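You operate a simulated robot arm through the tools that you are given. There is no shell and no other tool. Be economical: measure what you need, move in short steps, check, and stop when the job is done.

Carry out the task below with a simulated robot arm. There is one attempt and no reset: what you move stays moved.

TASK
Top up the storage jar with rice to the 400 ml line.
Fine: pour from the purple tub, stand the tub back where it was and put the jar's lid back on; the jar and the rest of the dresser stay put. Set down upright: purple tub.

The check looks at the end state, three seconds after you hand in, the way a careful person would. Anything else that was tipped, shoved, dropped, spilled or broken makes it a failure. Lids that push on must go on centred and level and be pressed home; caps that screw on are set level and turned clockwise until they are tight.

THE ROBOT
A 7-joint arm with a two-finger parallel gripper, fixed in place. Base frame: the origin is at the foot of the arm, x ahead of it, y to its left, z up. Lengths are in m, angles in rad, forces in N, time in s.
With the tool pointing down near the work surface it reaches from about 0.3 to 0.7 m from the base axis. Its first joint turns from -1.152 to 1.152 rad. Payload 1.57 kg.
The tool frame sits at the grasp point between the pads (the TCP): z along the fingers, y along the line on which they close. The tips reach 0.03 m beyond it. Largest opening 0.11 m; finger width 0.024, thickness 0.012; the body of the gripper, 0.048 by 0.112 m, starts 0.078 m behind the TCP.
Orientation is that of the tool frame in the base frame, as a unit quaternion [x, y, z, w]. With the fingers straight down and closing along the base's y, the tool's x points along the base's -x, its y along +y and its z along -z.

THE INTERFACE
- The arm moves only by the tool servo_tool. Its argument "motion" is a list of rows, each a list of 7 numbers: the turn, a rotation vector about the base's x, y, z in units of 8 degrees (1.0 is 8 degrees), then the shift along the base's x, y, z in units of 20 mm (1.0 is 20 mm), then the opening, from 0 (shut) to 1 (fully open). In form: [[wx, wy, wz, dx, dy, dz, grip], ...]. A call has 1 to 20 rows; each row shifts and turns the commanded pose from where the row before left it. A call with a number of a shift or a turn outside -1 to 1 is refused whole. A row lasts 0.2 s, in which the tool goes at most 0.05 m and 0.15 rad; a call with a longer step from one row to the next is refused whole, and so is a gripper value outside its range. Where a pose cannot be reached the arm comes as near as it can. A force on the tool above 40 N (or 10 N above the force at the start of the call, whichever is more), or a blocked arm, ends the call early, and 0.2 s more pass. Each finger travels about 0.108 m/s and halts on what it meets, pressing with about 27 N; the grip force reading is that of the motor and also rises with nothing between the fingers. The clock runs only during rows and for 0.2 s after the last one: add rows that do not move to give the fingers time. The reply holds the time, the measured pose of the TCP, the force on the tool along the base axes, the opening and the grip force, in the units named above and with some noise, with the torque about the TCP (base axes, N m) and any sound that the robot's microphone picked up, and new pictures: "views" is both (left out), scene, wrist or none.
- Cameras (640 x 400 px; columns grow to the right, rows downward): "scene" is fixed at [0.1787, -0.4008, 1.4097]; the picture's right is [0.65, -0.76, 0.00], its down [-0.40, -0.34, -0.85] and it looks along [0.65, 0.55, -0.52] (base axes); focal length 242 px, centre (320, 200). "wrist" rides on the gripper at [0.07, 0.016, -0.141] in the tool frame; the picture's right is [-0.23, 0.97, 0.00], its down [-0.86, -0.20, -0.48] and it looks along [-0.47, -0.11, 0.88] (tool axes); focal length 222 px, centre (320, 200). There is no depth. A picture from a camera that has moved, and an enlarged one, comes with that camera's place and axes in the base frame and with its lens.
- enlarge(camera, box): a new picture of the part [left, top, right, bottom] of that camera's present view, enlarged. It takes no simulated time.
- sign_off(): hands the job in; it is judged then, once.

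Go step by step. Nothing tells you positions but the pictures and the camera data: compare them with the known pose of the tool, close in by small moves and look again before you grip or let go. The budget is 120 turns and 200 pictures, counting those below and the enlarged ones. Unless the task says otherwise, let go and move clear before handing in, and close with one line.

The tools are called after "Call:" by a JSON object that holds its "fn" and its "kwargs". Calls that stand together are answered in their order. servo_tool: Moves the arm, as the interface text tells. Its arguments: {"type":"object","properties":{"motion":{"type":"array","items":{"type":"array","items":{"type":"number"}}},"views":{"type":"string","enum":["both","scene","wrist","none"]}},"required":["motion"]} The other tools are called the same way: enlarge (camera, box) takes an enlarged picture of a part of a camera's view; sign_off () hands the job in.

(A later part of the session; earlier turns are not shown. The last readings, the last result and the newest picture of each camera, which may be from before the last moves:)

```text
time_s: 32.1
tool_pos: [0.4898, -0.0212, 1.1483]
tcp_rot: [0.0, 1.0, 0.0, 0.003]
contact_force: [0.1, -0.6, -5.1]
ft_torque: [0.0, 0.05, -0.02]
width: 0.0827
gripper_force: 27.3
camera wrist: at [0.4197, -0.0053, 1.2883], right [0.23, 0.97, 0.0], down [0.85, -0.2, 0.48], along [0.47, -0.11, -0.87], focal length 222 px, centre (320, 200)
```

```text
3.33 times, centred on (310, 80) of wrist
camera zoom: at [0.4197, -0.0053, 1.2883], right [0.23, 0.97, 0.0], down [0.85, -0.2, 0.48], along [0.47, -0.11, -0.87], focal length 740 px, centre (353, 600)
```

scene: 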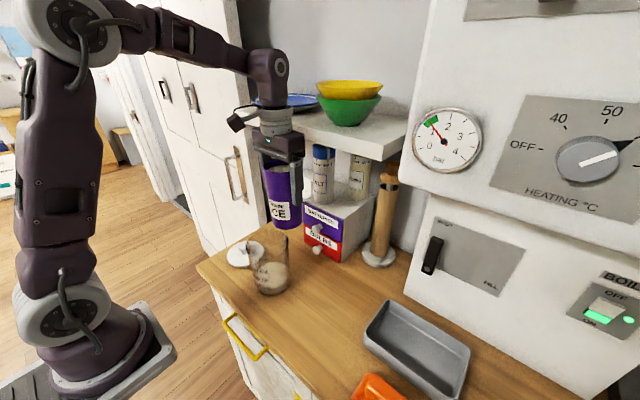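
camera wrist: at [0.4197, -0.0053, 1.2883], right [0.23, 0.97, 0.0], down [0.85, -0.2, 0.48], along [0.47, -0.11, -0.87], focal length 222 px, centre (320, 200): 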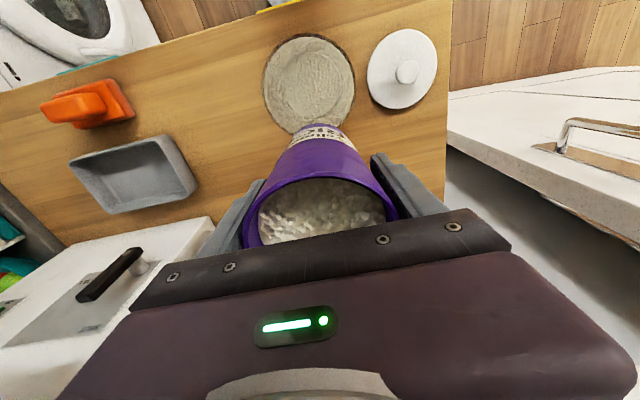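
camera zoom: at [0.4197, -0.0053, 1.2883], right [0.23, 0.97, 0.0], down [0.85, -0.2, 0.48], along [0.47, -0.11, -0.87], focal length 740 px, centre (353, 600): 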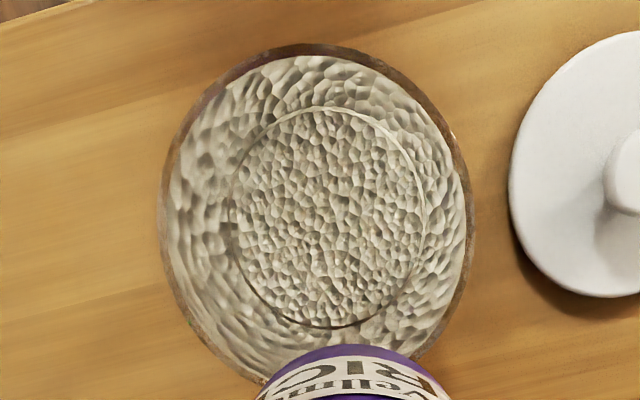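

The rice is near the 200 line, so about 200 ml is needed. I tilt to 24° and come down a little, with the lip over the jar's middle.

Call:
{"fn": "servo_tool", "kwargs": {"motion": [[0, -0.5, 0, 0, 0, 0, 0.3], [0, -0.5, 0, 0, 0, 0, 0.3], [0, -0.5, 0, 0, 0, 0, 0.3], [0, -0.5, 0, 0, 0, 0, 0.3], [0, -0.5, 0, 0, 0, 0, 0.3], [0, -0.5, 0, 0, 0, -0.5, 0.3], [0, 0, 0, 0, 0, -0.5, 0.3], [0, 0, 0, 0, 0, 0, 0.3]]}}

Call:
{"fn": "enlarge", "kwargs": {"camera": "scene", "box": [220, 120, 400, 320]}}

```text
time_s: 33.9
tool_pos: [0.4897, -0.0215, 1.1281]
tcp_rot: [0.0, 0.978, 0.0, 0.21]
contact_force: [0.5, 0.7, -5.9]
ft_torque: [0.01, 0.11, -0.02]
width: 0.0829
gripper_force: 27.4
camera wrist: at [0.3689, -0.0054, 1.2276], right [0.21, 0.97, 0.09], down [0.58, -0.2, 0.79], along [0.79, -0.11, -0.61], focal length 222 px, centre (320, 200)
```

scene: 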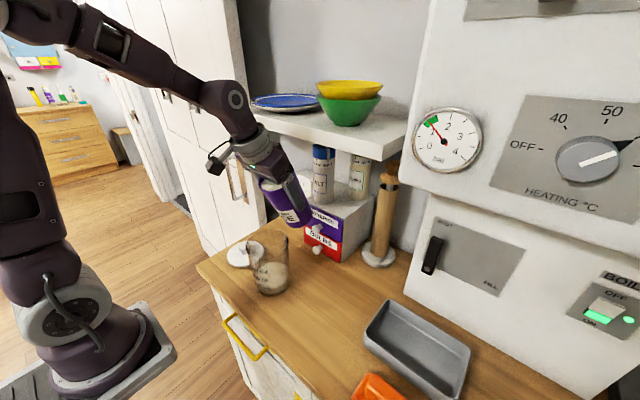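
wrist: 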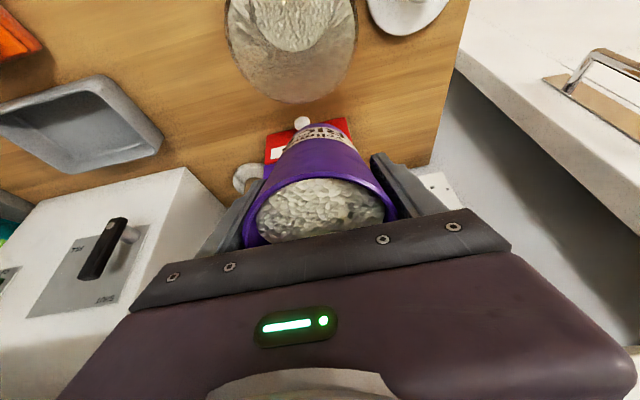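

```text
2.00 times, centred on (310, 220) of scene
camera zoom: at [0.1788, -0.4008, 1.4097], right [0.65, -0.76, 0.0], down [-0.4, -0.34, -0.85], along [0.65, 0.55, -0.52], focal length 484 px, centre (340, 160)
```

zoom: 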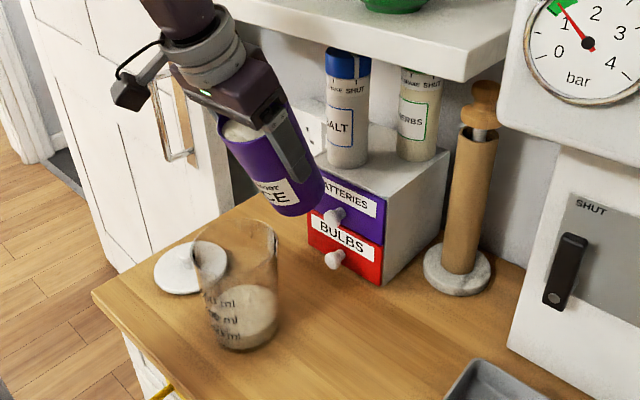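

All is clear so far. I go on to 40° slowly and down to z ≈ 1.105.

Call:
{"fn": "servo_tool", "kwargs": {"motion": [[0, -0.35, 0, 0, 0, -0.2, 0.3], [0, -0.35, 0, 0, 0, -0.2, 0.3], [0, -0.35, 0, 0, 0, -0.2, 0.3], [0, -0.35, 0, 0, 0, -0.2, 0.3], [0, -0.3, 0, 0, 0, -0.2, 0.3], [0, -0.3, 0, 0, 0, -0.2, 0.3], [0, 0, 0, 0, 0, 0, 0.3]]}}

Call:
{"fn": "enlarge", "kwargs": {"camera": "scene", "box": [220, 140, 360, 300]}}

```text
time_s: 35.5
tool_pos: [0.4913, -0.0231, 1.1055]
tcp_rot: [0.001, 0.946, 0.0, 0.324]
contact_force: [-0.5, -0.3, -5.6]
ft_torque: [0.0, 0.14, -0.03]
width: 0.0827
gripper_force: 27.0
camera wrist: at [0.3502, -0.0062, 1.1727], right [0.18, 0.97, 0.14], down [0.38, -0.2, 0.9], along [0.91, -0.11, -0.41], focal length 222 px, centre (320, 200)
```

scene: 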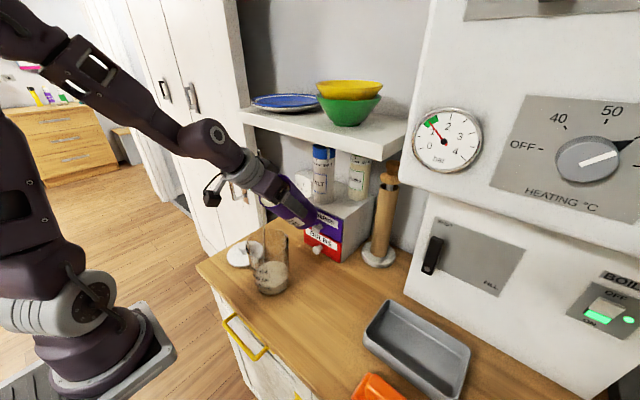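
wrist: 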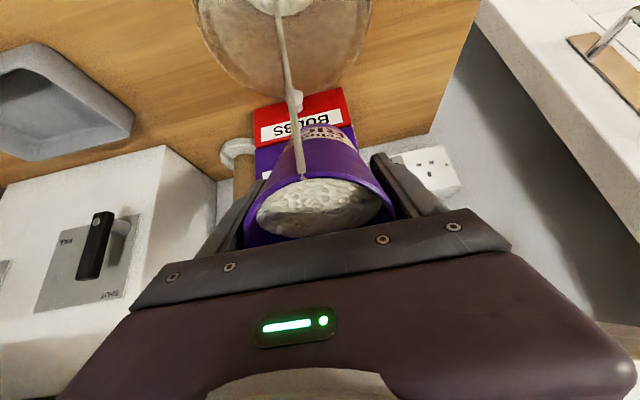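

```text
2.50 times, centred on (290, 220) of scene
camera zoom: at [0.1788, -0.4008, 1.4097], right [0.65, -0.76, 0.0], down [-0.4, -0.34, -0.85], along [0.65, 0.55, -0.52], focal length 606 px, centre (395, 150)
```

zoom: 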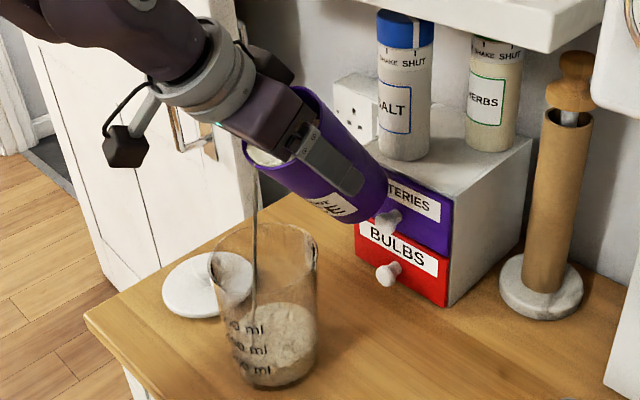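

A thin stream falls inside the jar. I hold this tilt and see how it develops.

Call:
{"fn": "servo_tool", "kwargs": {"motion": [[0, 0, 0, 0, 0, 0, 0.3], [0, 0, 0, 0, 0, 0, 0.3], [0, 0, 0, 0, 0, 0, 0.3], [0, 0, 0, 0, 0, 0, 0.3]], "views": "wrist"}}

Call:
{"fn": "enlarge", "kwargs": {"camera": "scene", "box": [242, 225, 298, 300]}}

```text
time_s: 36.5
tool_pos: [0.4908, -0.0236, 1.106]
tcp_rot: [0.002, 0.946, -0.001, 0.325]
contact_force: [0.1, -0.8, -5.3]
ft_torque: [-0.01, 0.18, 0.01]
width: 0.0828
gripper_force: 26.7
camera wrist: at [0.3502, -0.0063, 1.1728], right [0.18, 0.97, 0.14], down [0.38, -0.2, 0.9], along [0.91, -0.11, -0.41], focal length 222 px, centre (320, 200)
```

wrist: 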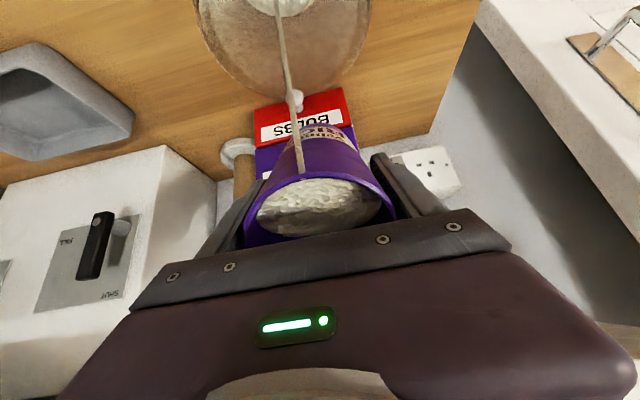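

```text
5.33 times, centred on (270, 262) of scene
camera zoom: at [0.1788, -0.4008, 1.4097], right [0.65, -0.76, 0.0], down [-0.4, -0.34, -0.85], along [0.65, 0.55, -0.52], focal length 1292 px, centre (587, -133)
```

zoom: 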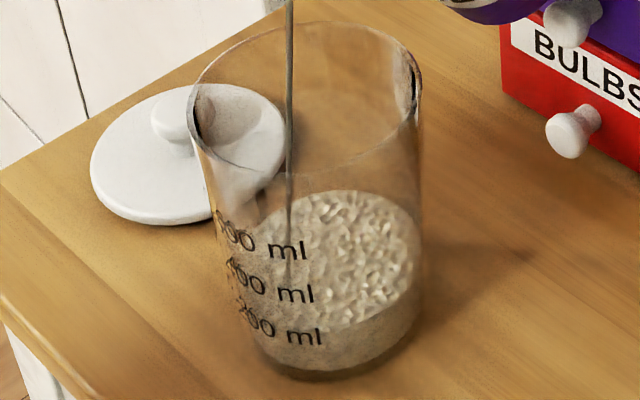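

The level is rising in a controlled way and the stream stays inside. I hold another 2 s.

Call:
{"fn": "servo_tool", "kwargs": {"motion": [[0, 0, 0, 0, 0, 0, 0.3], [0, 0, 0, 0, 0, 0, 0.3], [0, 0, 0, 0, 0, 0, 0.3], [0, 0, 0, 0, 0, 0, 0.3], [0, 0, 0, 0, 0, 0, 0.3], [0, 0, 0, 0, 0, 0, 0.3], [0, 0, 0, 0, 0, 0, 0.3], [0, 0, 0, 0, 0, 0, 0.3], [0, 0, 0, 0, 0, 0, 0.3]], "views": "none"}}

Call:
{"fn": "enlarge", "kwargs": {"camera": "scene", "box": [242, 225, 298, 300]}}

```text
time_s: 38.5
tool_pos: [0.491, -0.022, 1.1052]
tcp_rot: [0.001, 0.946, -0.001, 0.324]
contact_force: [-0.2, 0.1, -5.7]
ft_torque: [-0.02, 0.13, 0.02]
width: 0.0828
gripper_force: 27.5
```

```text
5.33 times, centred on (270, 262) of scene
camera zoom: at [0.1788, -0.4008, 1.4097], right [0.65, -0.76, 0.0], down [-0.4, -0.34, -0.85], along [0.65, 0.55, -0.52], focal length 1292 px, centre (587, -133)
```

zoom: 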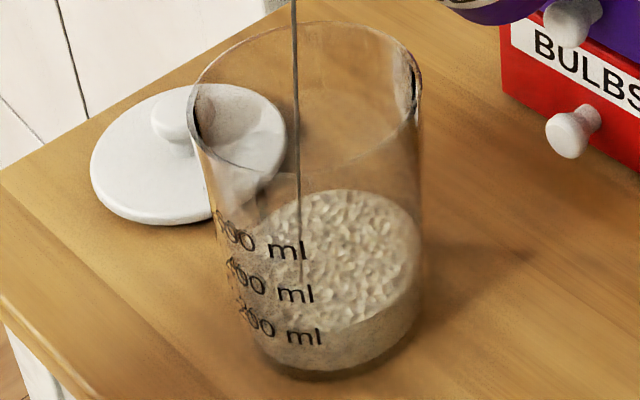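

The stream is thinning, so I tilt about 5° further and hold.

Call:
{"fn": "servo_tool", "kwargs": {"motion": [[0, -0.2, 0, 0, 0, 0, 0.3], [0, -0.2, 0, 0, 0, 0, 0.3], [0, -0.2, 0, 0, 0, 0, 0.3], [0, 0, 0, 0, 0, 0, 0.3], [0, 0, 0, 0, 0, 0, 0.3], [0, 0, 0, 0, 0, 0, 0.3], [0, 0, 0, 0, 0, 0, 0.3], [0, 0, 0, 0, 0, 0, 0.3]], "views": "wrist"}}

Call:
{"fn": "enlarge", "kwargs": {"camera": "scene", "box": [242, 225, 298, 300]}}

```text
time_s: 40.3
tool_pos: [0.4901, -0.021, 1.1034]
tcp_rot: [0.0, 0.923, 0.0, 0.385]
contact_force: [0.2, -0.6, -5.3]
ft_torque: [-0.01, 0.15, 0.01]
width: 0.083
gripper_force: 27.4
camera wrist: at [0.3412, -0.0051, 1.1536], right [0.16, 0.97, 0.16], down [0.26, -0.2, 0.94], along [0.95, -0.11, -0.29], focal length 222 px, centre (320, 200)
```

wrist: 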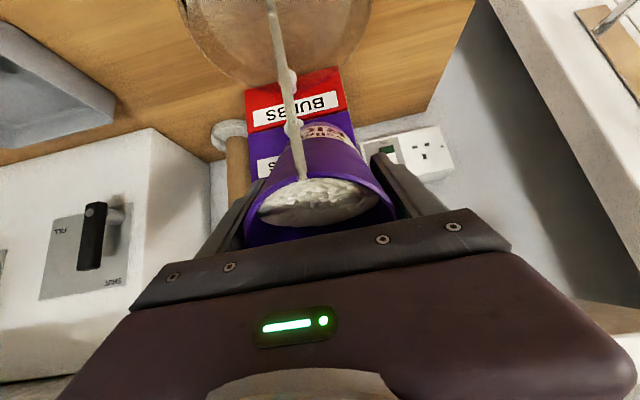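

```text
5.33 times, centred on (270, 262) of scene
camera zoom: at [0.1788, -0.4008, 1.4097], right [0.65, -0.76, 0.0], down [-0.4, -0.34, -0.85], along [0.65, 0.55, -0.52], focal length 1292 px, centre (587, -133)
```

zoom: 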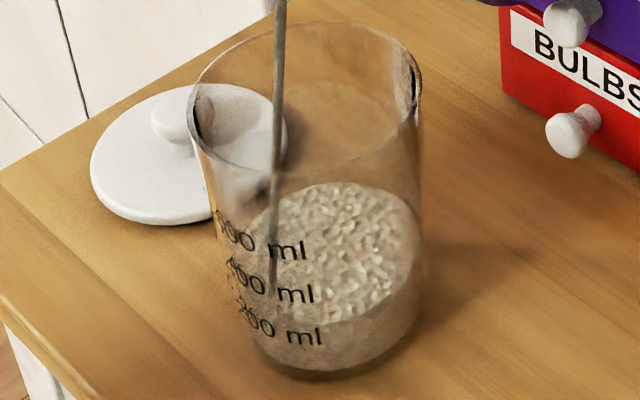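

About a third is done. I shift 6 mm away from the near wall and keep pouring at this tilt.

Call:
{"fn": "servo_tool", "kwargs": {"motion": [[0, 0, 0, 0.15, 0, 0, 0.3], [0, 0, 0, 0.15, 0, 0, 0.3], [0, 0, 0, 0, 0, 0, 0.3], [0, 0, 0, 0, 0, 0, 0.3], [0, 0, 0, 0, 0, 0, 0.3], [0, 0, 0, 0, 0, 0, 0.3], [0, 0, 0, 0, 0, 0, 0.3], [0, 0, 0, 0, 0, 0, 0.3], [0, 0, 0, 0, 0, 0, 0.3]], "views": "scene"}}

Call:
{"fn": "enlarge", "kwargs": {"camera": "scene", "box": [242, 225, 298, 300]}}

```text
time_s: 42.3
tool_pos: [0.4957, -0.0212, 1.1042]
tcp_rot: [-0.001, 0.923, 0.0, 0.384]
contact_force: [0.0, -0.8, -4.8]
ft_torque: [-0.01, 0.12, 0.02]
width: 0.083
gripper_force: 26.5
```

scene: 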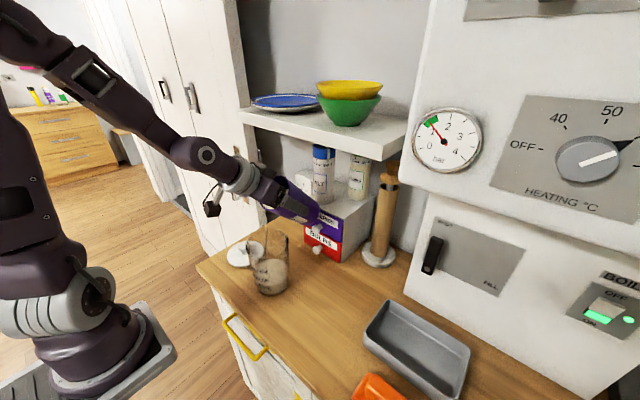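

```text
5.33 times, centred on (270, 262) of scene
camera zoom: at [0.1788, -0.4008, 1.4097], right [0.65, -0.76, 0.0], down [-0.4, -0.34, -0.85], along [0.65, 0.55, -0.52], focal length 1292 px, centre (587, -133)
```

zoom: 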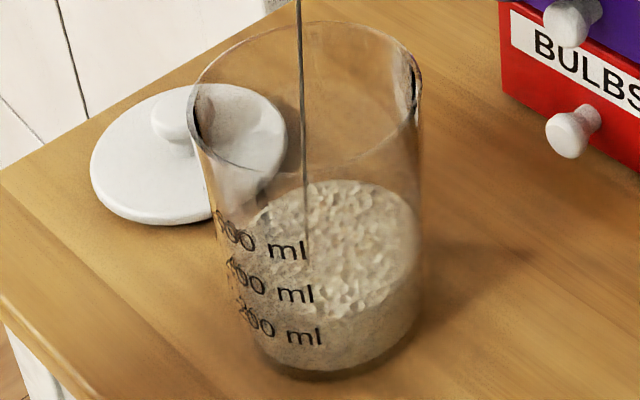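

The flow is dying out again, so I tilt about 5° more.

Call:
{"fn": "servo_tool", "kwargs": {"motion": [[0, -0.2, 0, 0, 0, 0, 0.3], [0, -0.2, 0, 0, 0, 0, 0.3], [0, -0.2, 0, 0, 0, 0, 0.3], [0, 0, 0, 0, 0, 0, 0.3], [0, 0, 0, 0, 0, 0, 0.3], [0, 0, 0, 0, 0, 0, 0.3], [0, 0, 0, 0, 0, 0, 0.3], [0, 0, 0, 0, 0, 0, 0.3], [0, 0, 0, 0, 0, 0, 0.3], [0, 0, 0, 0, 0, 0, 0.3], [0, 0, 0, 0, 0, 0, 0.3], [0, 0, 0, 0, 0, 0, 0.3], [0, 0, 0, 0, 0, 0, 0.3]], "views": "wrist"}}

Call:
{"fn": "enlarge", "kwargs": {"camera": "scene", "box": [242, 225, 298, 300]}}

```text
time_s: 45.1
tool_pos: [0.4956, -0.0208, 1.1049]
tcp_rot: [0.0, 0.906, 0.001, 0.423]
contact_force: [-0.4, -0.5, -5.7]
ft_torque: [0.02, 0.17, -0.03]
width: 0.0826
gripper_force: 26.5
camera wrist: at [0.3434, -0.0054, 1.1407], right [0.15, 0.97, 0.17], down [0.18, -0.2, 0.96], along [0.97, -0.11, -0.21], focal length 222 px, centre (320, 200)
```

wrist: 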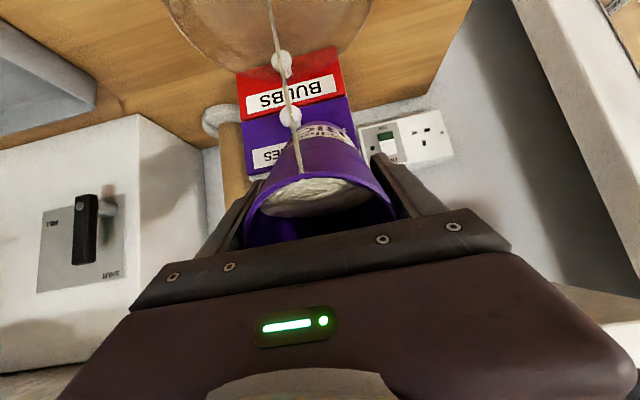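

```text
5.33 times, centred on (270, 262) of scene
camera zoom: at [0.1788, -0.4008, 1.4097], right [0.65, -0.76, 0.0], down [-0.4, -0.34, -0.85], along [0.65, 0.55, -0.52], focal length 1292 px, centre (587, -133)
```

zoom: 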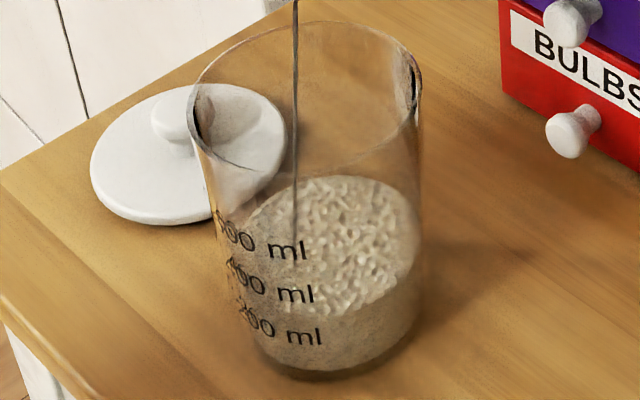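

The near edge of the rice is now just below "400 ml". I zoom in further to compare it with the line marks.

Call:
{"fn": "enlarge", "kwargs": {"camera": "scene", "box": [258, 258, 290, 300]}}

Call:
{"fn": "enlarge", "kwargs": {"camera": "wrist", "box": [150, 0, 390, 150]}}

```text
9.52 times, centred on (274, 279) of scene
camera zoom: at [0.1788, -0.4008, 1.4097], right [0.65, -0.76, 0.0], down [-0.4, -0.34, -0.85], along [0.65, 0.55, -0.52], focal length 2307 px, centre (758, -552)
```

zoom: 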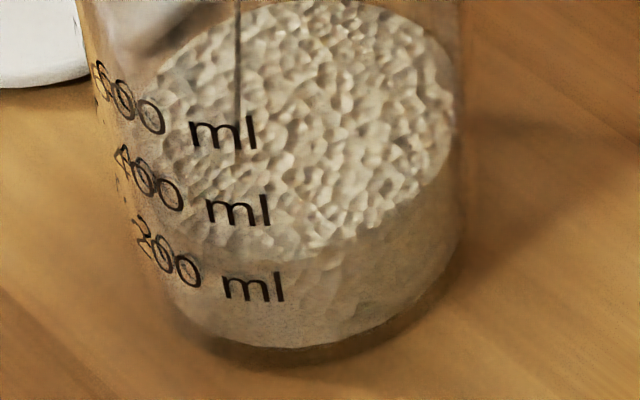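

```text
2.67 times, centred on (270, 75) of wrist
camera zoom: at [0.3434, -0.0054, 1.1407], right [0.15, 0.97, 0.17], down [0.18, -0.2, 0.96], along [0.97, -0.11, -0.21], focal length 592 px, centre (453, 533)
```

zoom: 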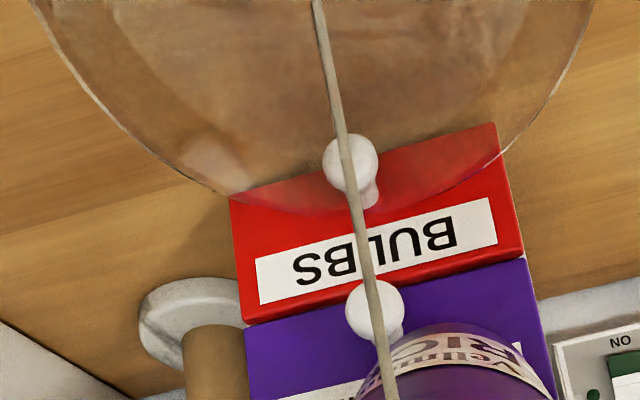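

The level lies between the 200 and 400 marks and I can't tell exactly where the lines sit relative to the text. I let the thin stream run 2 s more and look again.

Call:
{"fn": "servo_tool", "kwargs": {"motion": [[0, -0.2, 0, 0, 0, 0, 0.3], [0, 0, 0, 0, 0, 0, 0.3], [0, 0, 0, 0, 0, 0, 0.3], [0, 0, 0, 0, 0, 0, 0.3], [0, 0, 0, 0, 0, 0, 0.3], [0, 0, 0, 0, 0, 0, 0.3], [0, 0, 0, 0, 0, 0, 0.3], [0, 0, 0, 0, 0, 0, 0.3], [0, 0, 0, 0, 0, 0, 0.3], [0, 0, 0, 0, 0, 0, 0.3]], "views": "none"}}

Call:
{"fn": "enlarge", "kwargs": {"camera": "scene", "box": [258, 258, 290, 300]}}

```text
time_s: 47.3
tool_pos: [0.496, -0.0224, 1.1035]
tcp_rot: [-0.001, 0.9, 0.001, 0.435]
contact_force: [-0.3, -0.4, -4.4]
ft_torque: [0.0, 0.13, 0.01]
width: 0.0825
gripper_force: 27.1
```

```text
9.52 times, centred on (274, 279) of scene
camera zoom: at [0.1788, -0.4008, 1.4097], right [0.65, -0.76, 0.0], down [-0.4, -0.34, -0.85], along [0.65, 0.55, -0.52], focal length 2307 px, centre (758, -552)
```

zoom: 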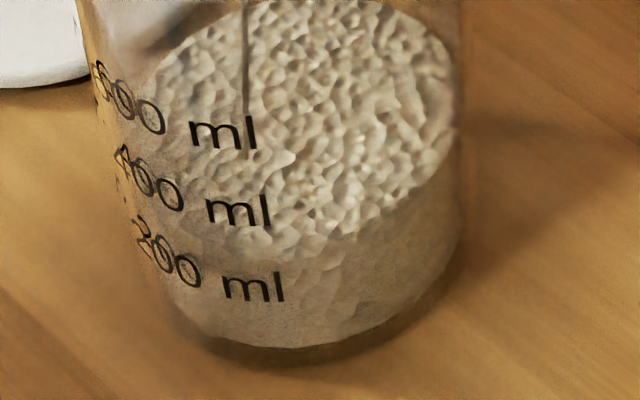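

I zoom right in on the left ends of the labels, where small marks seem to be, to learn where the lines are.

Call:
{"fn": "enlarge", "kwargs": {"camera": "scene", "box": [256, 262, 276, 287]}}

Call:
{"fn": "servo_tool", "kwargs": {"motion": [[0, 0.7, 0, 0, 0, 0.3, 0.3], [0, 0.7, 0, 0, 0, 0.4, 0.3], [0, 0.7, 0, 0, 0, 0.4, 0.3], [0, 0.7, 0, 0, 0, 0.4, 0.3], [0, 0.7, 0, 0, 0, 0.4, 0.3], [0, 0.7, 0, 0, 0, 0.2, 0.3], [0, 0.7, 0, 0, 0, 0, 0.3], [0, 0.7, 0, 0, 0, 0, 0.3], [0, 0.7, 0, 0, 0, 0, 0.3], [0, 0.15, 0, 0, 0, 0, 0.3], [0, 0, 0, 0, 0, 0, 0.3]]}}

```text
16.00 times, centred on (266, 274) of scene
camera zoom: at [0.1788, -0.4008, 1.4097], right [0.65, -0.76, 0.0], down [-0.4, -0.34, -0.85], along [0.65, 0.55, -0.52], focal length 3876 px, centre (1184, -992)
```

zoom: 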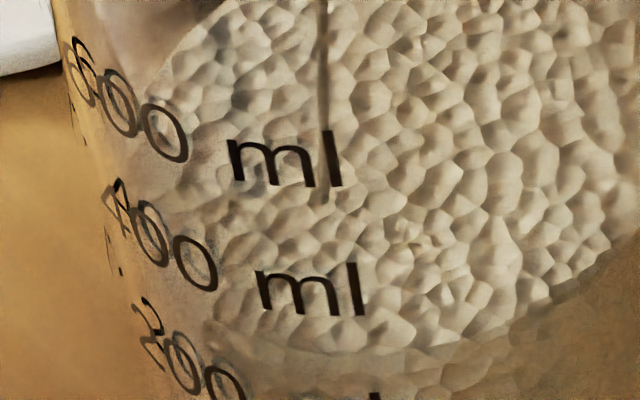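

```text
time_s: 49.7
tool_pos: [0.4964, -0.0201, 1.1462]
tcp_rot: [0.0, 1.0, -0.001, 0.001]
contact_force: [0.1, 0.6, -5.2]
ft_torque: [-0.02, 0.02, 0.03]
width: 0.0827
gripper_force: 27.3
camera wrist: at [0.4273, -0.0048, 1.2869], right [0.23, 0.97, 0.0], down [0.86, -0.2, 0.48], along [0.47, -0.11, -0.88], focal length 222 px, centre (320, 200)
```

scene: 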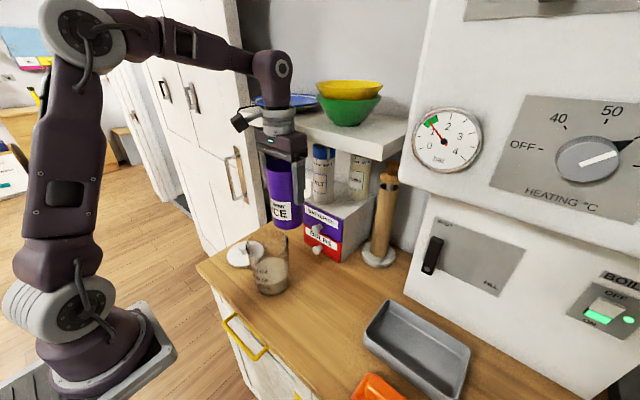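
wrist: 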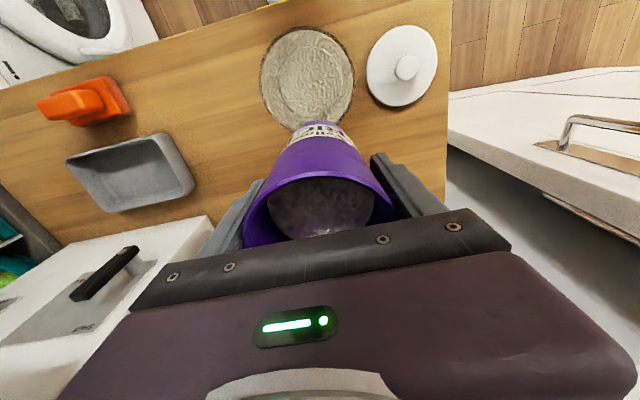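

I'm upright again and the flow has stopped. To judge the line properly I put the tub back at its home and then inspect the jar with a free hand.

Call:
{"fn": "servo_tool", "kwargs": {"motion": [[0, 0, 0, 0, -0.5, 0, 0.3], [0, 0, 0, 0, -0.9, 0, 0.3], [0, 0, 0, 0, -1, 0, 0.3], [0, 0, 0, 0, -1, 0, 0.3], [0, 0, 0, 0, -1, 0, 0.3], [0, 0, 0, 0, -1, 0, 0.3], [0, 0, 0, -0.8, -1, 0, 0.3], [0, 0, 0, -1, -0.67, 0, 0.3], [0, 0, 0, -1, -0.3, 0, 0.3], [0, 0, 0, -0.8, 0, -0.4, 0.3], [0, 0, 0, 0, 0, -1, 0.3], [0, 0, 0, 0, 0, -1, 0.3], [0, 0, 0, 0, 0, -1, 0.3], [0, 0, 0, 0, 0, -1, 0.3], [0, 0, 0, 0, 0, -1, 0.3], [0, 0, 0, 0, 0, -1, 0.3], [0, 0, 0, 0, 0, -0.7, 0.3], [0, 0, 0, 0, 0, 0, 0.3]]}}

Call:
{"fn": "enlarge", "kwargs": {"camera": "scene", "box": [240, 160, 400, 340]}}

```text
time_s: 53.5
tool_pos: [0.4236, -0.1688, 1.0029]
tcp_rot: [0.0, 1.0, -0.001, 0.0]
contact_force: [0.1, 0.0, -4.9]
ft_torque: [-0.01, 0.03, 0.01]
width: 0.0829
gripper_force: 26.9
camera wrist: at [0.3544, -0.1521, 1.144], right [0.23, 0.97, 0.0], down [0.85, -0.2, 0.48], along [0.47, -0.11, -0.88], focal length 222 px, centre (320, 200)
```

scene: 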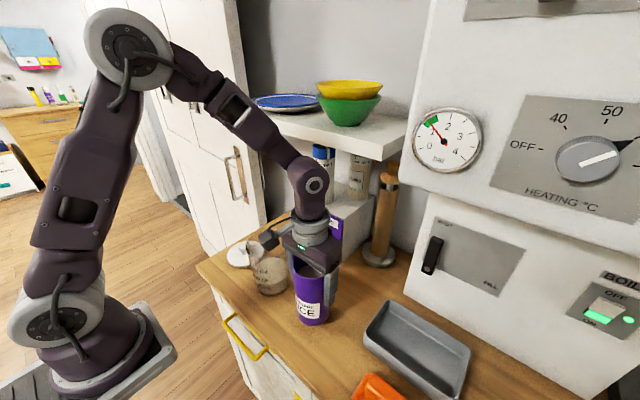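
wrist: 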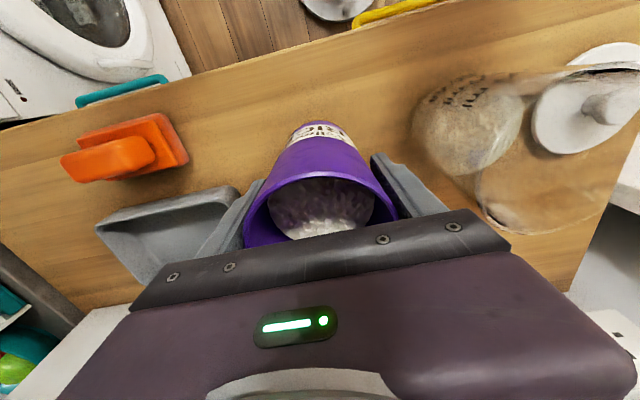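

```text
2.22 times, centred on (320, 250) of scene
camera zoom: at [0.1788, -0.4008, 1.4097], right [0.65, -0.76, 0.0], down [-0.4, -0.34, -0.85], along [0.65, 0.55, -0.52], focal length 538 px, centre (320, 89)
```

zoom: 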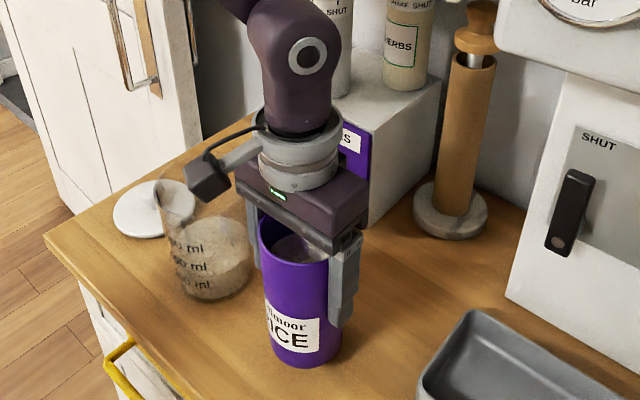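

The tub hangs 2 cm above its place. Before setting down I use this viewpoint to look at the jar's marks.

Call:
{"fn": "enlarge", "kwargs": {"camera": "wrist", "box": [400, 60, 540, 190]}}

Call:
{"fn": "servo_tool", "kwargs": {"motion": [[0, 0, 0, 0, 0.05, -0.5, 0.3], [0, 0, 0, 0, 0, -0.3, 0.3], [0, 0, 0, 0, 0, -0.15, 0.3], [0, 0, 0, 0, 0, -0.1, 0.3], [0, 0, 0, 0, 0, 0, 0.3]], "views": "none"}}

```text
3.08 times, centred on (470, 125) of wrist
camera zoom: at [0.3544, -0.1521, 1.144], right [0.23, 0.97, 0.0], down [0.85, -0.2, 0.48], along [0.47, -0.11, -0.88], focal length 684 px, centre (-142, 431)
```

zoom: 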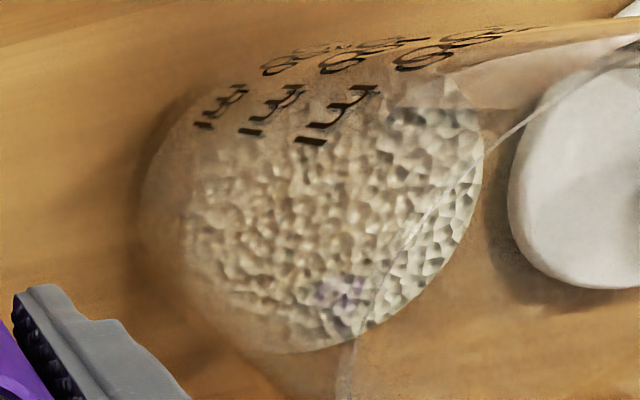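

```text
time_s: 54.7
tool_pos: [0.4238, -0.1675, 0.9829]
tcp_rot: [0.0, 1.0, 0.0, 0.0]
contact_force: [-0.1, 0.0, -4.8]
ft_torque: [0.01, 0.03, -0.04]
width: 0.0829
gripper_force: 26.8
```

It isn't touching yet; I ease down by millimetres.

Call:
{"fn": "servo_tool", "kwargs": {"motion": [[0, 0, 0, 0, 0, -0.08, 0.3], [0, 0, 0, 0, 0, -0.07, 0.3], [0, 0, 0, 0, 0, 0, 0.3]], "views": "none"}}

```text
time_s: 55.5
tool_pos: [0.4241, -0.1683, 0.9808]
tcp_rot: [0.0, 1.0, -0.001, 0.001]
contact_force: [-5.1, -1.7, 22.1]
ft_torque: [-0.01, -0.51, -0.03]
width: 0.0834
gripper_force: 27.3
```

The tub is on the counter. I ease off the pressure, open and rise clear.

Call:
{"fn": "servo_tool", "kwargs": {"motion": [[0, 0, 0, 0, 0, 0.05, 0.3], [0, 0, 0, 0, 0, 0, 0.76], [0, 0, 0, 0, 0, 0, 0.85], [0, 0, 0, 0, 0, 0, 1], [0, 0, 0, 0, 0, 0, 1], [0, 0, 0, 0, 0, 0.6, 1], [0, 0, 0, 0, 0, 1, 1], [0, 0, 0, 0, 0, 1, 1], [0, 0, 0, 0, 0, 1, 1], [0, 0, 0, 0, 0, 1, 1], [0, 0, 0, 0, 0, 1, 1], [0, 0, 0, 0, 0, 1, 1], [0, 0, 0, 0, 0, 0, 1]]}}

Call:
{"fn": "enlarge", "kwargs": {"camera": "scene", "box": [220, 210, 360, 340]}}

```text
time_s: 58.3
tool_pos: [0.424, -0.1692, 1.1138]
tcp_rot: [0.001, 1.0, 0.0, 0.0]
contact_force: [-0.1, 0.4, 0.6]
ft_torque: [-0.02, 0.02, 0.01]
width: 0.1101
gripper_force: 0.0
camera wrist: at [0.3546, -0.1521, 1.2539], right [0.23, 0.97, 0.0], down [0.85, -0.2, 0.48], along [0.47, -0.11, -0.88], focal length 222 px, centre (320, 200)
```

scene: 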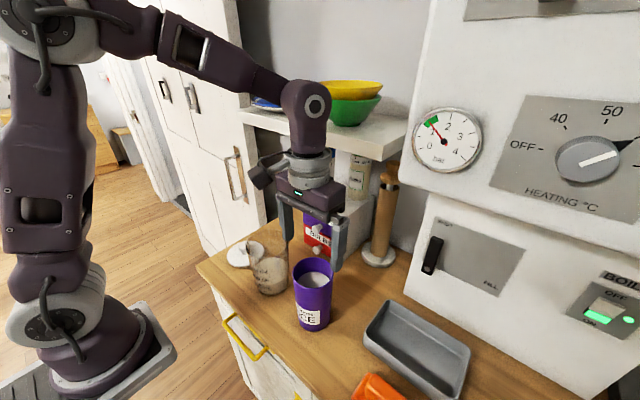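
wrist: 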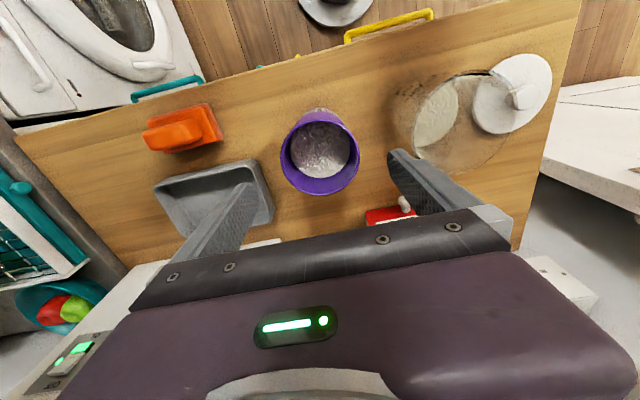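

```text
3.08 times, centred on (290, 275) of scene
camera zoom: at [0.1787, -0.4008, 1.4097], right [0.65, -0.76, 0.0], down [-0.4, -0.34, -0.85], along [0.65, 0.55, -0.52], focal length 745 px, centre (412, -31)
```

zoom: 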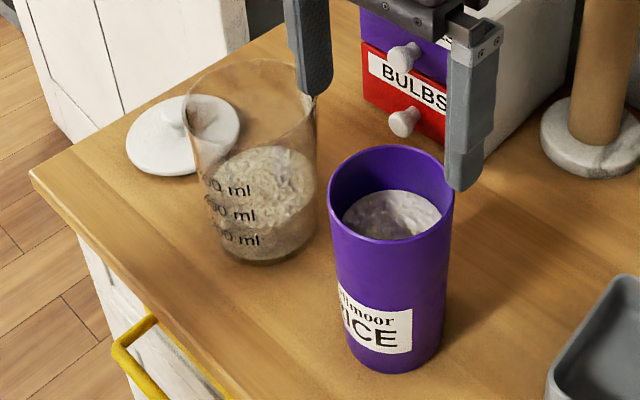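

The tub is back on its place, upright, and the jar level is still short of or near the mark. I pitch and yaw the hand to get a low frontal look at the scale.

Call:
{"fn": "servo_tool", "kwargs": {"motion": [[0, -0.7, 0, -0.4, 0, 0.1, 1], [0, -0.7, 0, -0.5, 0, 0.1, 1], [0, -0.7, 0, -0.5, 0, 0, 1], [0, -0.7, 0, -0.5, -0.1, 0, 1], [0, -0.7, 0, -0.5, -0.1, 0, 1], [0, -0.7, 0, -0.5, -0.1, 0, 1], [0, -0.7, 0, -0.5, -0.1, 0, 1], [0, -0.7, 0, -0.5, -0.1, 0, 1], [0, -0.65, 0, 0, -0.1, 0, 1], [0, 0, 0.7, 0, -0.1, 0, 1], [0, 0, 0.7, 0, -0.1, 0, 1], [0, 0, 0.7, 0, -0.1, 0, 1], [0, 0, 0.7, 0, -0.1, 0, 1], [0, 0, 0.7, 0, -0.1, 0, 1], [0, 0, 0, 0, 0, 0, 1]]}}

Call:
{"fn": "enlarge", "kwargs": {"camera": "wrist", "box": [280, 0, 520, 160]}}

```text
time_s: 61.5
tool_pos: [0.3462, -0.1898, 1.1182]
tcp_rot: [-0.221, 0.879, 0.103, 0.41]
contact_force: [-0.1, -0.6, 0.0]
ft_torque: [-0.01, 0.01, -0.03]
width: 0.1101
gripper_force: 0.2
camera wrist: at [0.2043, -0.2479, 1.1543], right [-0.33, 0.93, 0.17], down [0.26, -0.09, 0.96], along [0.91, 0.36, -0.21], focal length 222 px, centre (320, 200)
```

scene: 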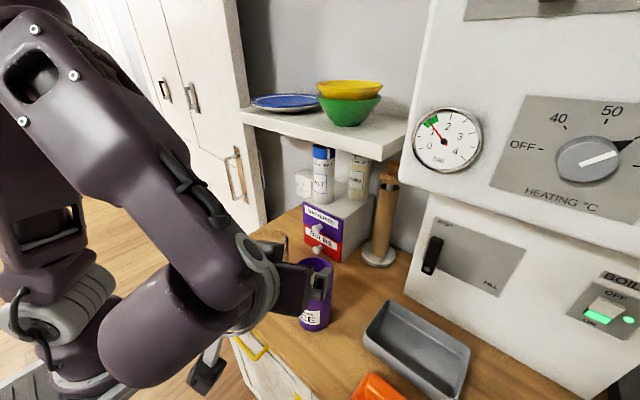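
wrist: 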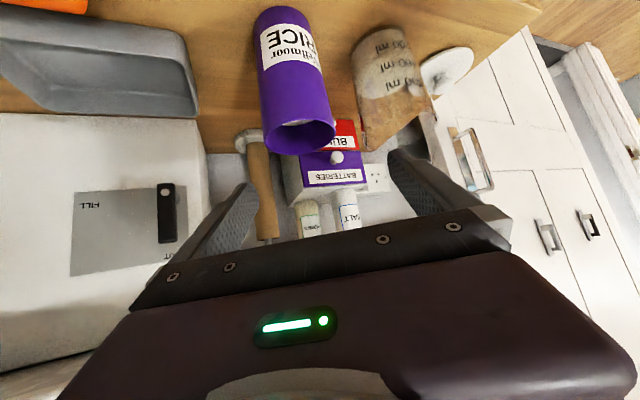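

```text
2.50 times, centred on (400, 80) of wrist
camera zoom: at [0.2043, -0.2479, 1.1543], right [-0.33, 0.93, 0.17], down [0.26, -0.09, 0.96], along [0.91, 0.36, -0.21], focal length 555 px, centre (120, 500)
```

zoom: 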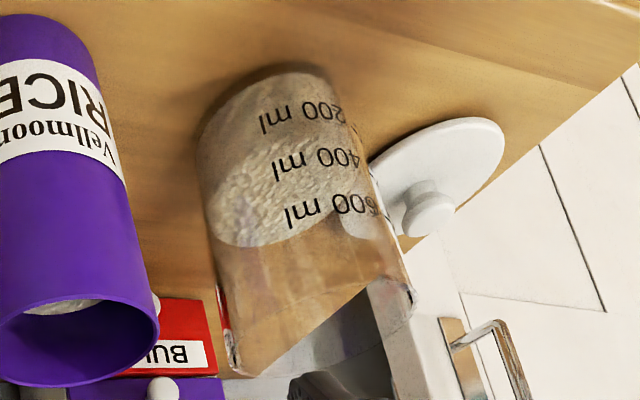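

Now there is a good frontal view, upside down. I zoom in on the scale.

Call:
{"fn": "enlarge", "kwargs": {"camera": "wrist", "box": [352, 22, 432, 98]}}

Call:
{"fn": "enlarge", "kwargs": {"camera": "wrist", "box": [380, 32, 428, 74]}}

```text
5.26 times, centred on (392, 60) of wrist
camera zoom: at [0.2043, -0.2479, 1.1543], right [-0.33, 0.93, 0.17], down [0.26, -0.09, 0.96], along [0.91, 0.36, -0.21], focal length 1169 px, centre (-59, 937)
```

zoom: 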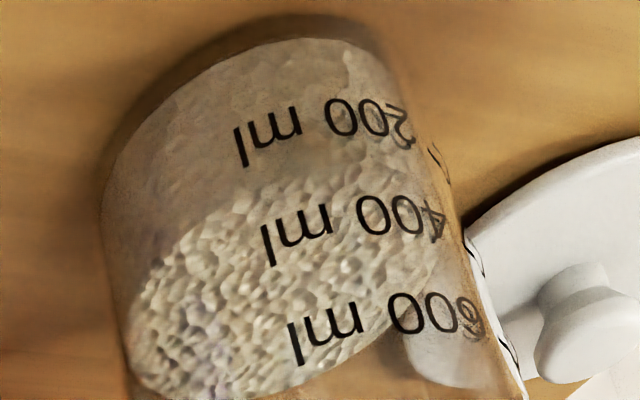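

```text
9.52 times, centred on (404, 53) of wrist
camera zoom: at [0.2043, -0.2479, 1.1543], right [-0.33, 0.93, 0.17], down [0.26, -0.09, 0.96], along [0.91, 0.36, -0.21], focal length 2116 px, centre (-480, 1600)
```

zoom: 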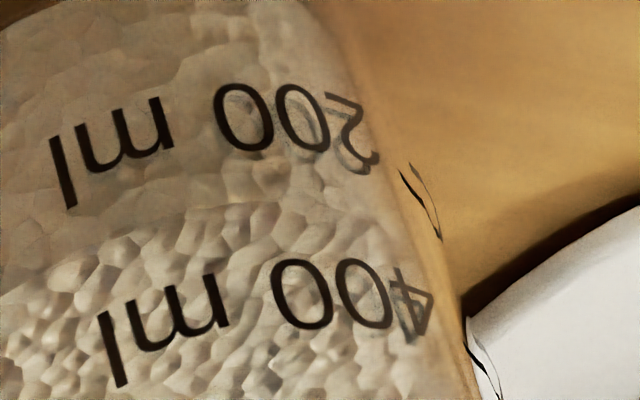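

The tick marks wrap around the wall at the height of the text's centre, so the jar now holds about 310 ml and needs about 90 ml more. I return over the tub for a second pour.

Call:
{"fn": "servo_tool", "kwargs": {"motion": [[0, 0, -0.7, 0, 0.1, 0, 1], [0, 0, -0.7, 0, 0.1, 0, 1], [0, 0, -0.7, 0, 0.1, 0, 1], [0, 0, -0.7, 0, 0.1, 0, 1], [0, 0, -0.7, 0, 0.1, 0, 1], [0, 0.65, 0, 0, 0.1, 0, 1], [0, 0.7, 0, 0.5, 0.1, 0, 1], [0, 0.7, 0, 0.5, 0.1, 0, 1], [0, 0.7, 0, 0.5, 0.1, 0, 1], [0, 0.7, 0, 0.5, 0.1, 0, 1], [0, 0.7, 0, 0.5, 0.1, 0, 1], [0, 0.7, 0, 0.5, 0, 0, 1], [0, 0.7, 0, 0.5, 0, 0, 1], [0, 0.7, 0, 0.4, 0, 0, 1], [0, 0, 0, 0, 0, 0, 1]]}}

Call:
{"fn": "enlarge", "kwargs": {"camera": "wrist", "box": [220, 60, 440, 240]}}

```text
time_s: 64.7
tool_pos: [0.4248, -0.1699, 1.1178]
tcp_rot: [0.0, 1.0, 0.0, 0.0]
contact_force: [-0.1, 0.0, -0.4]
ft_torque: [-0.02, 0.02, -0.02]
width: 0.1103
gripper_force: 0.1
camera wrist: at [0.3552, -0.1526, 1.2576], right [0.23, 0.97, 0.0], down [0.86, -0.2, 0.48], along [0.47, -0.11, -0.88], focal length 222 px, centre (320, 200)
```

scene: 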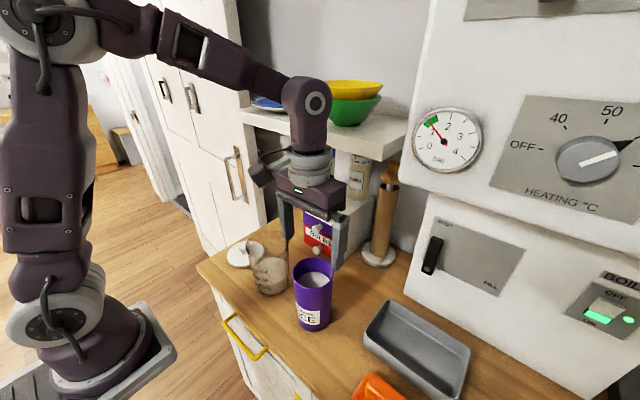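
wrist: 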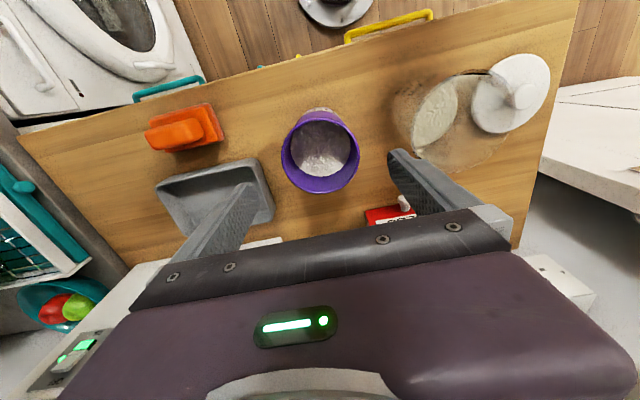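

```text
2.22 times, centred on (330, 150) of wrist
camera zoom: at [0.3552, -0.1526, 1.2576], right [0.23, 0.97, 0.0], down [0.86, -0.2, 0.48], along [0.47, -0.11, -0.88], focal length 494 px, centre (298, 311)
```

zoom: 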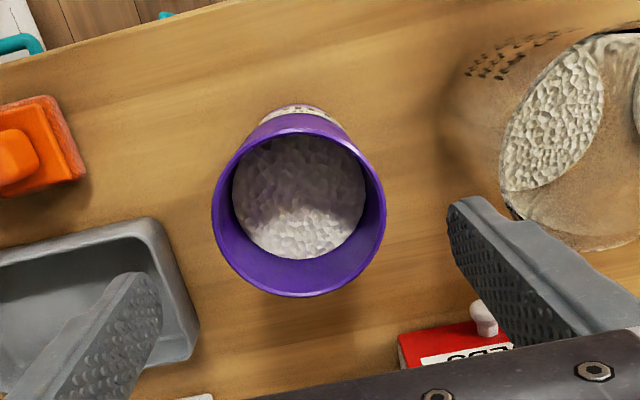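

The tub is centred under the hand and its rice is well below the rim. I lower and grip as before.

Call:
{"fn": "servo_tool", "kwargs": {"motion": [[0, 0, 0, 0, 0, -1, 1], [0, 0, 0, 0, 0, -1, 1], [0, 0, 0, 0, 0, -1, 1], [0, 0, 0, 0, 0, -1, 1], [0, 0, 0, 0, 0, -1, 1], [0, 0, 0, 0, 0, -1, 1], [0, 0, 0, 0, 0, -0.83, 1], [0, 0, 0, 0, 0, 0, 0.9], [0, 0, 0, 0, 0, 0, 0.8], [0, 0, 0, 0, 0, 0, 0.74], [0, 0, 0, 0, 0, 0, 0.5], [0, 0, 0, 0, 0, 0, 0.3], [0, 0, 0, 0, 0, 0, 0.3]], "views": "none"}}

Call:
{"fn": "enlarge", "kwargs": {"camera": "scene", "box": [240, 160, 400, 340]}}

```text
time_s: 67.5
tool_pos: [0.4237, -0.1683, 0.9813]
tcp_rot: [0.0, 1.0, 0.0, 0.0]
contact_force: [0.6, 0.0, 1.3]
ft_torque: [0.0, -0.01, -0.01]
width: 0.083
gripper_force: 27.3
```

```text
2.22 times, centred on (320, 250) of scene
camera zoom: at [0.1788, -0.4008, 1.4097], right [0.65, -0.76, 0.0], down [-0.4, -0.34, -0.85], along [0.65, 0.55, -0.52], focal length 538 px, centre (320, 89)
```

zoom: 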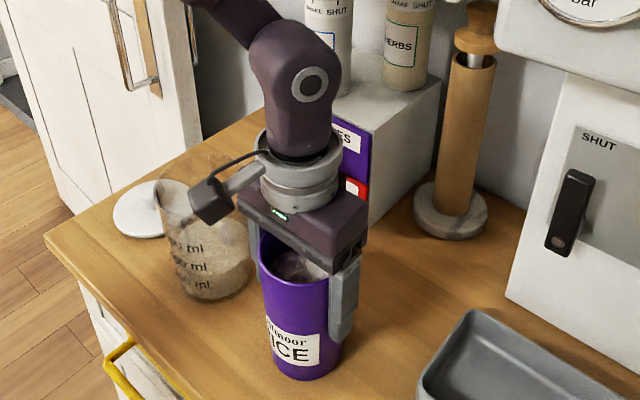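

It's gripped at nearly the same pose. I lift and carry it to the pouring position behind the jar.

Call:
{"fn": "servo_tool", "kwargs": {"motion": [[0, 0, 0, 0, 0, 0.4, 0.3], [0, 0, 0, 0, 0, 0.8, 0.3], [0, 0, 0, 0, 0, 1, 0.3], [0, 0, 0, 0, 0, 1, 0.3], [0, 0, 0, 0, 0, 1, 0.3], [0, 0, 0, 0, 0, 1, 0.3], [0, 0, 0, 0, 0, 1, 0.3], [0, 0, 0, 0, 0, 1, 0.3], [0, 0, 0, 0.8, 0, 0.8, 0.3], [0, 0, 0, 0.9, 0.3, 0.4, 0.3], [0, 0, 0, 1, 0.8, 0, 0.3], [0, 0, 0, 0.9, 1, 0, 0.3], [0, 0, 0, 0, 1, 0, 0.3], [0, 0, 0, 0, 1, 0, 0.3], [0, 0, 0, 0, 1, 0, 0.3], [0, 0, 0, 0, 1, 0, 0.3], [0, 0, 0, 0, 0.8, 0, 0.3], [0, 0, 0, 0, 0.45, 0, 0.3], [0, 0, 0, 0, 0, 0, 0.3]], "views": "scene"}}

```text
time_s: 71.5
tool_pos: [0.4975, -0.021, 1.1493]
tcp_rot: [0.0, 1.0, 0.0, 0.0]
contact_force: [0.3, 0.1, -5.2]
ft_torque: [-0.02, 0.02, 0.01]
width: 0.083
gripper_force: 26.9
```

scene: 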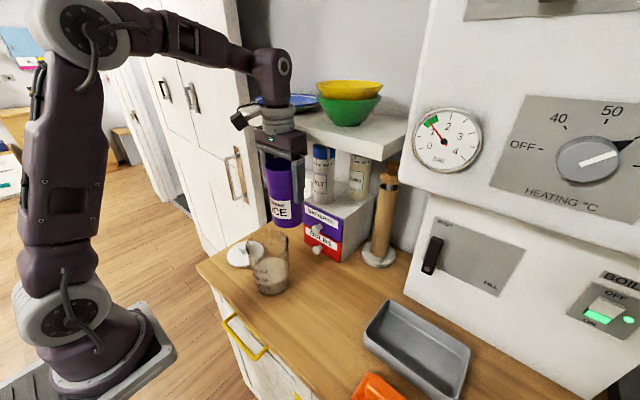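

Now I tilt back to about 50°, the previous angle, while lowering to z ≈ 1.104.

Call:
{"fn": "servo_tool", "kwargs": {"motion": [[0, -0.6, 0, 0, 0, 0, 0.3], [0, -0.6, 0, 0, 0, 0, 0.3], [0, -0.6, 0, 0, 0, 0, 0.3], [0, -0.6, 0, 0, 0, 0, 0.3], [0, -0.6, 0, 0, 0, 0, 0.3], [0, -0.6, 0, 0, 0, -0.5, 0.3], [0, -0.6, 0, 0, 0, -0.6, 0.3], [0, -0.6, 0, 0, 0, -0.6, 0.3], [0, -0.4, 0, 0, 0, -0.5, 0.3], [0, -0.4, 0, 0, 0, 0, 0.3], [0, -0.4, 0, 0, 0, 0, 0.3], [0, -0.3, 0, 0, 0, 0, 0.3], [0, 0, 0, 0, 0, 0, 0.3]], "views": "wrist"}}

Call:
{"fn": "enlarge", "kwargs": {"camera": "scene", "box": [242, 225, 298, 300]}}

```text
time_s: 74.3
tool_pos: [0.4965, -0.021, 1.1056]
tcp_rot: [-0.001, 0.917, 0.008, 0.4]
contact_force: [-0.9, -0.1, -5.6]
ft_torque: [-0.01, 0.13, 0.0]
width: 0.0828
gripper_force: 26.5
out of reach, approached as far as the arm can: row 10
camera wrist: at [0.3458, -0.0069, 1.1489], right [0.15, 0.97, 0.18], down [0.23, -0.21, 0.95], along [0.96, -0.1, -0.26], focal length 222 px, centre (320, 200)
```

wrist: 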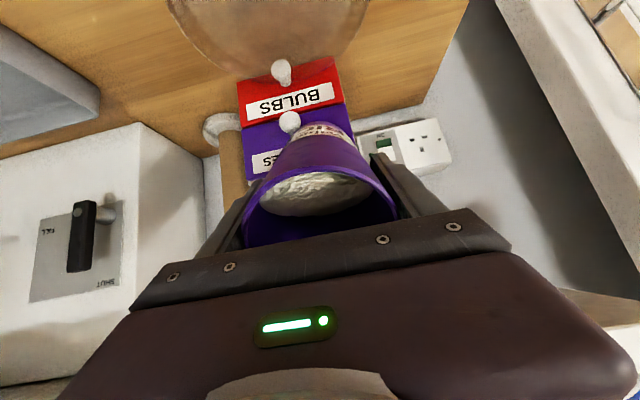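

```text
5.33 times, centred on (270, 262) of scene
camera zoom: at [0.1788, -0.4008, 1.4097], right [0.65, -0.76, 0.0], down [-0.4, -0.34, -0.85], along [0.65, 0.55, -0.52], focal length 1292 px, centre (587, -133)
```

zoom: 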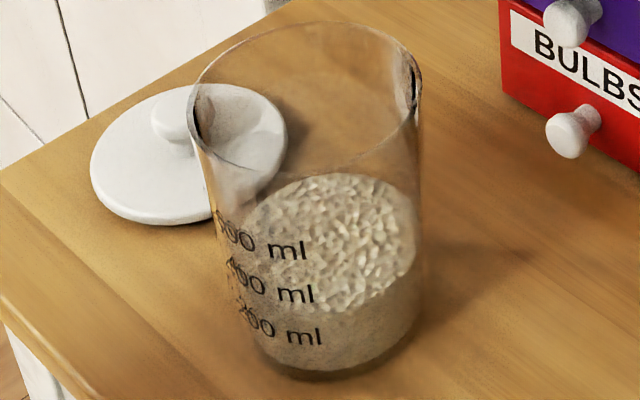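

No flow yet at 47°. I tilt in small steps up to about 53°.

Call:
{"fn": "servo_tool", "kwargs": {"motion": [[0, -0.25, 0, 0, 0, 0, 0.3], [0, -0.25, 0, 0, 0, 0, 0.3], [0, -0.25, 0, 0, 0, 0, 0.3], [0, 0, 0, 0, 0, 0, 0.3], [0, 0, 0, 0, 0, 0, 0.3], [0, 0, 0, 0, 0, 0, 0.3]], "views": "wrist"}}

Call:
{"fn": "enlarge", "kwargs": {"camera": "scene", "box": [242, 225, 298, 300]}}

```text
time_s: 75.7
tool_pos: [0.4957, -0.0205, 1.105]
tcp_rot: [-0.002, 0.898, 0.01, 0.44]
contact_force: [-0.1, 0.0, -4.1]
ft_torque: [0.02, 0.13, 0.0]
width: 0.0826
gripper_force: 26.7
camera wrist: at [0.3425, -0.0064, 1.1345], right [0.13, 0.97, 0.19], down [0.15, -0.21, 0.97], along [0.98, -0.09, -0.17], focal length 222 px, centre (320, 200)
```

wrist: 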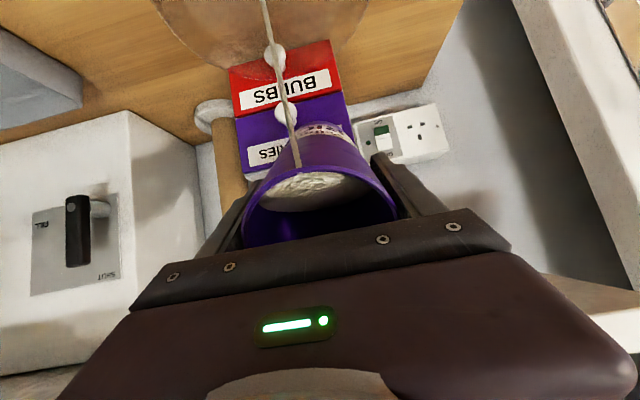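

```text
5.33 times, centred on (270, 262) of scene
camera zoom: at [0.1788, -0.4008, 1.4097], right [0.65, -0.76, 0.0], down [-0.4, -0.34, -0.85], along [0.65, 0.55, -0.52], focal length 1292 px, centre (587, -133)
```

zoom: 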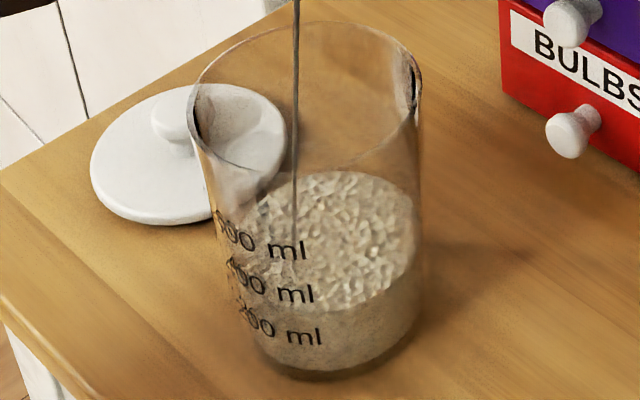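

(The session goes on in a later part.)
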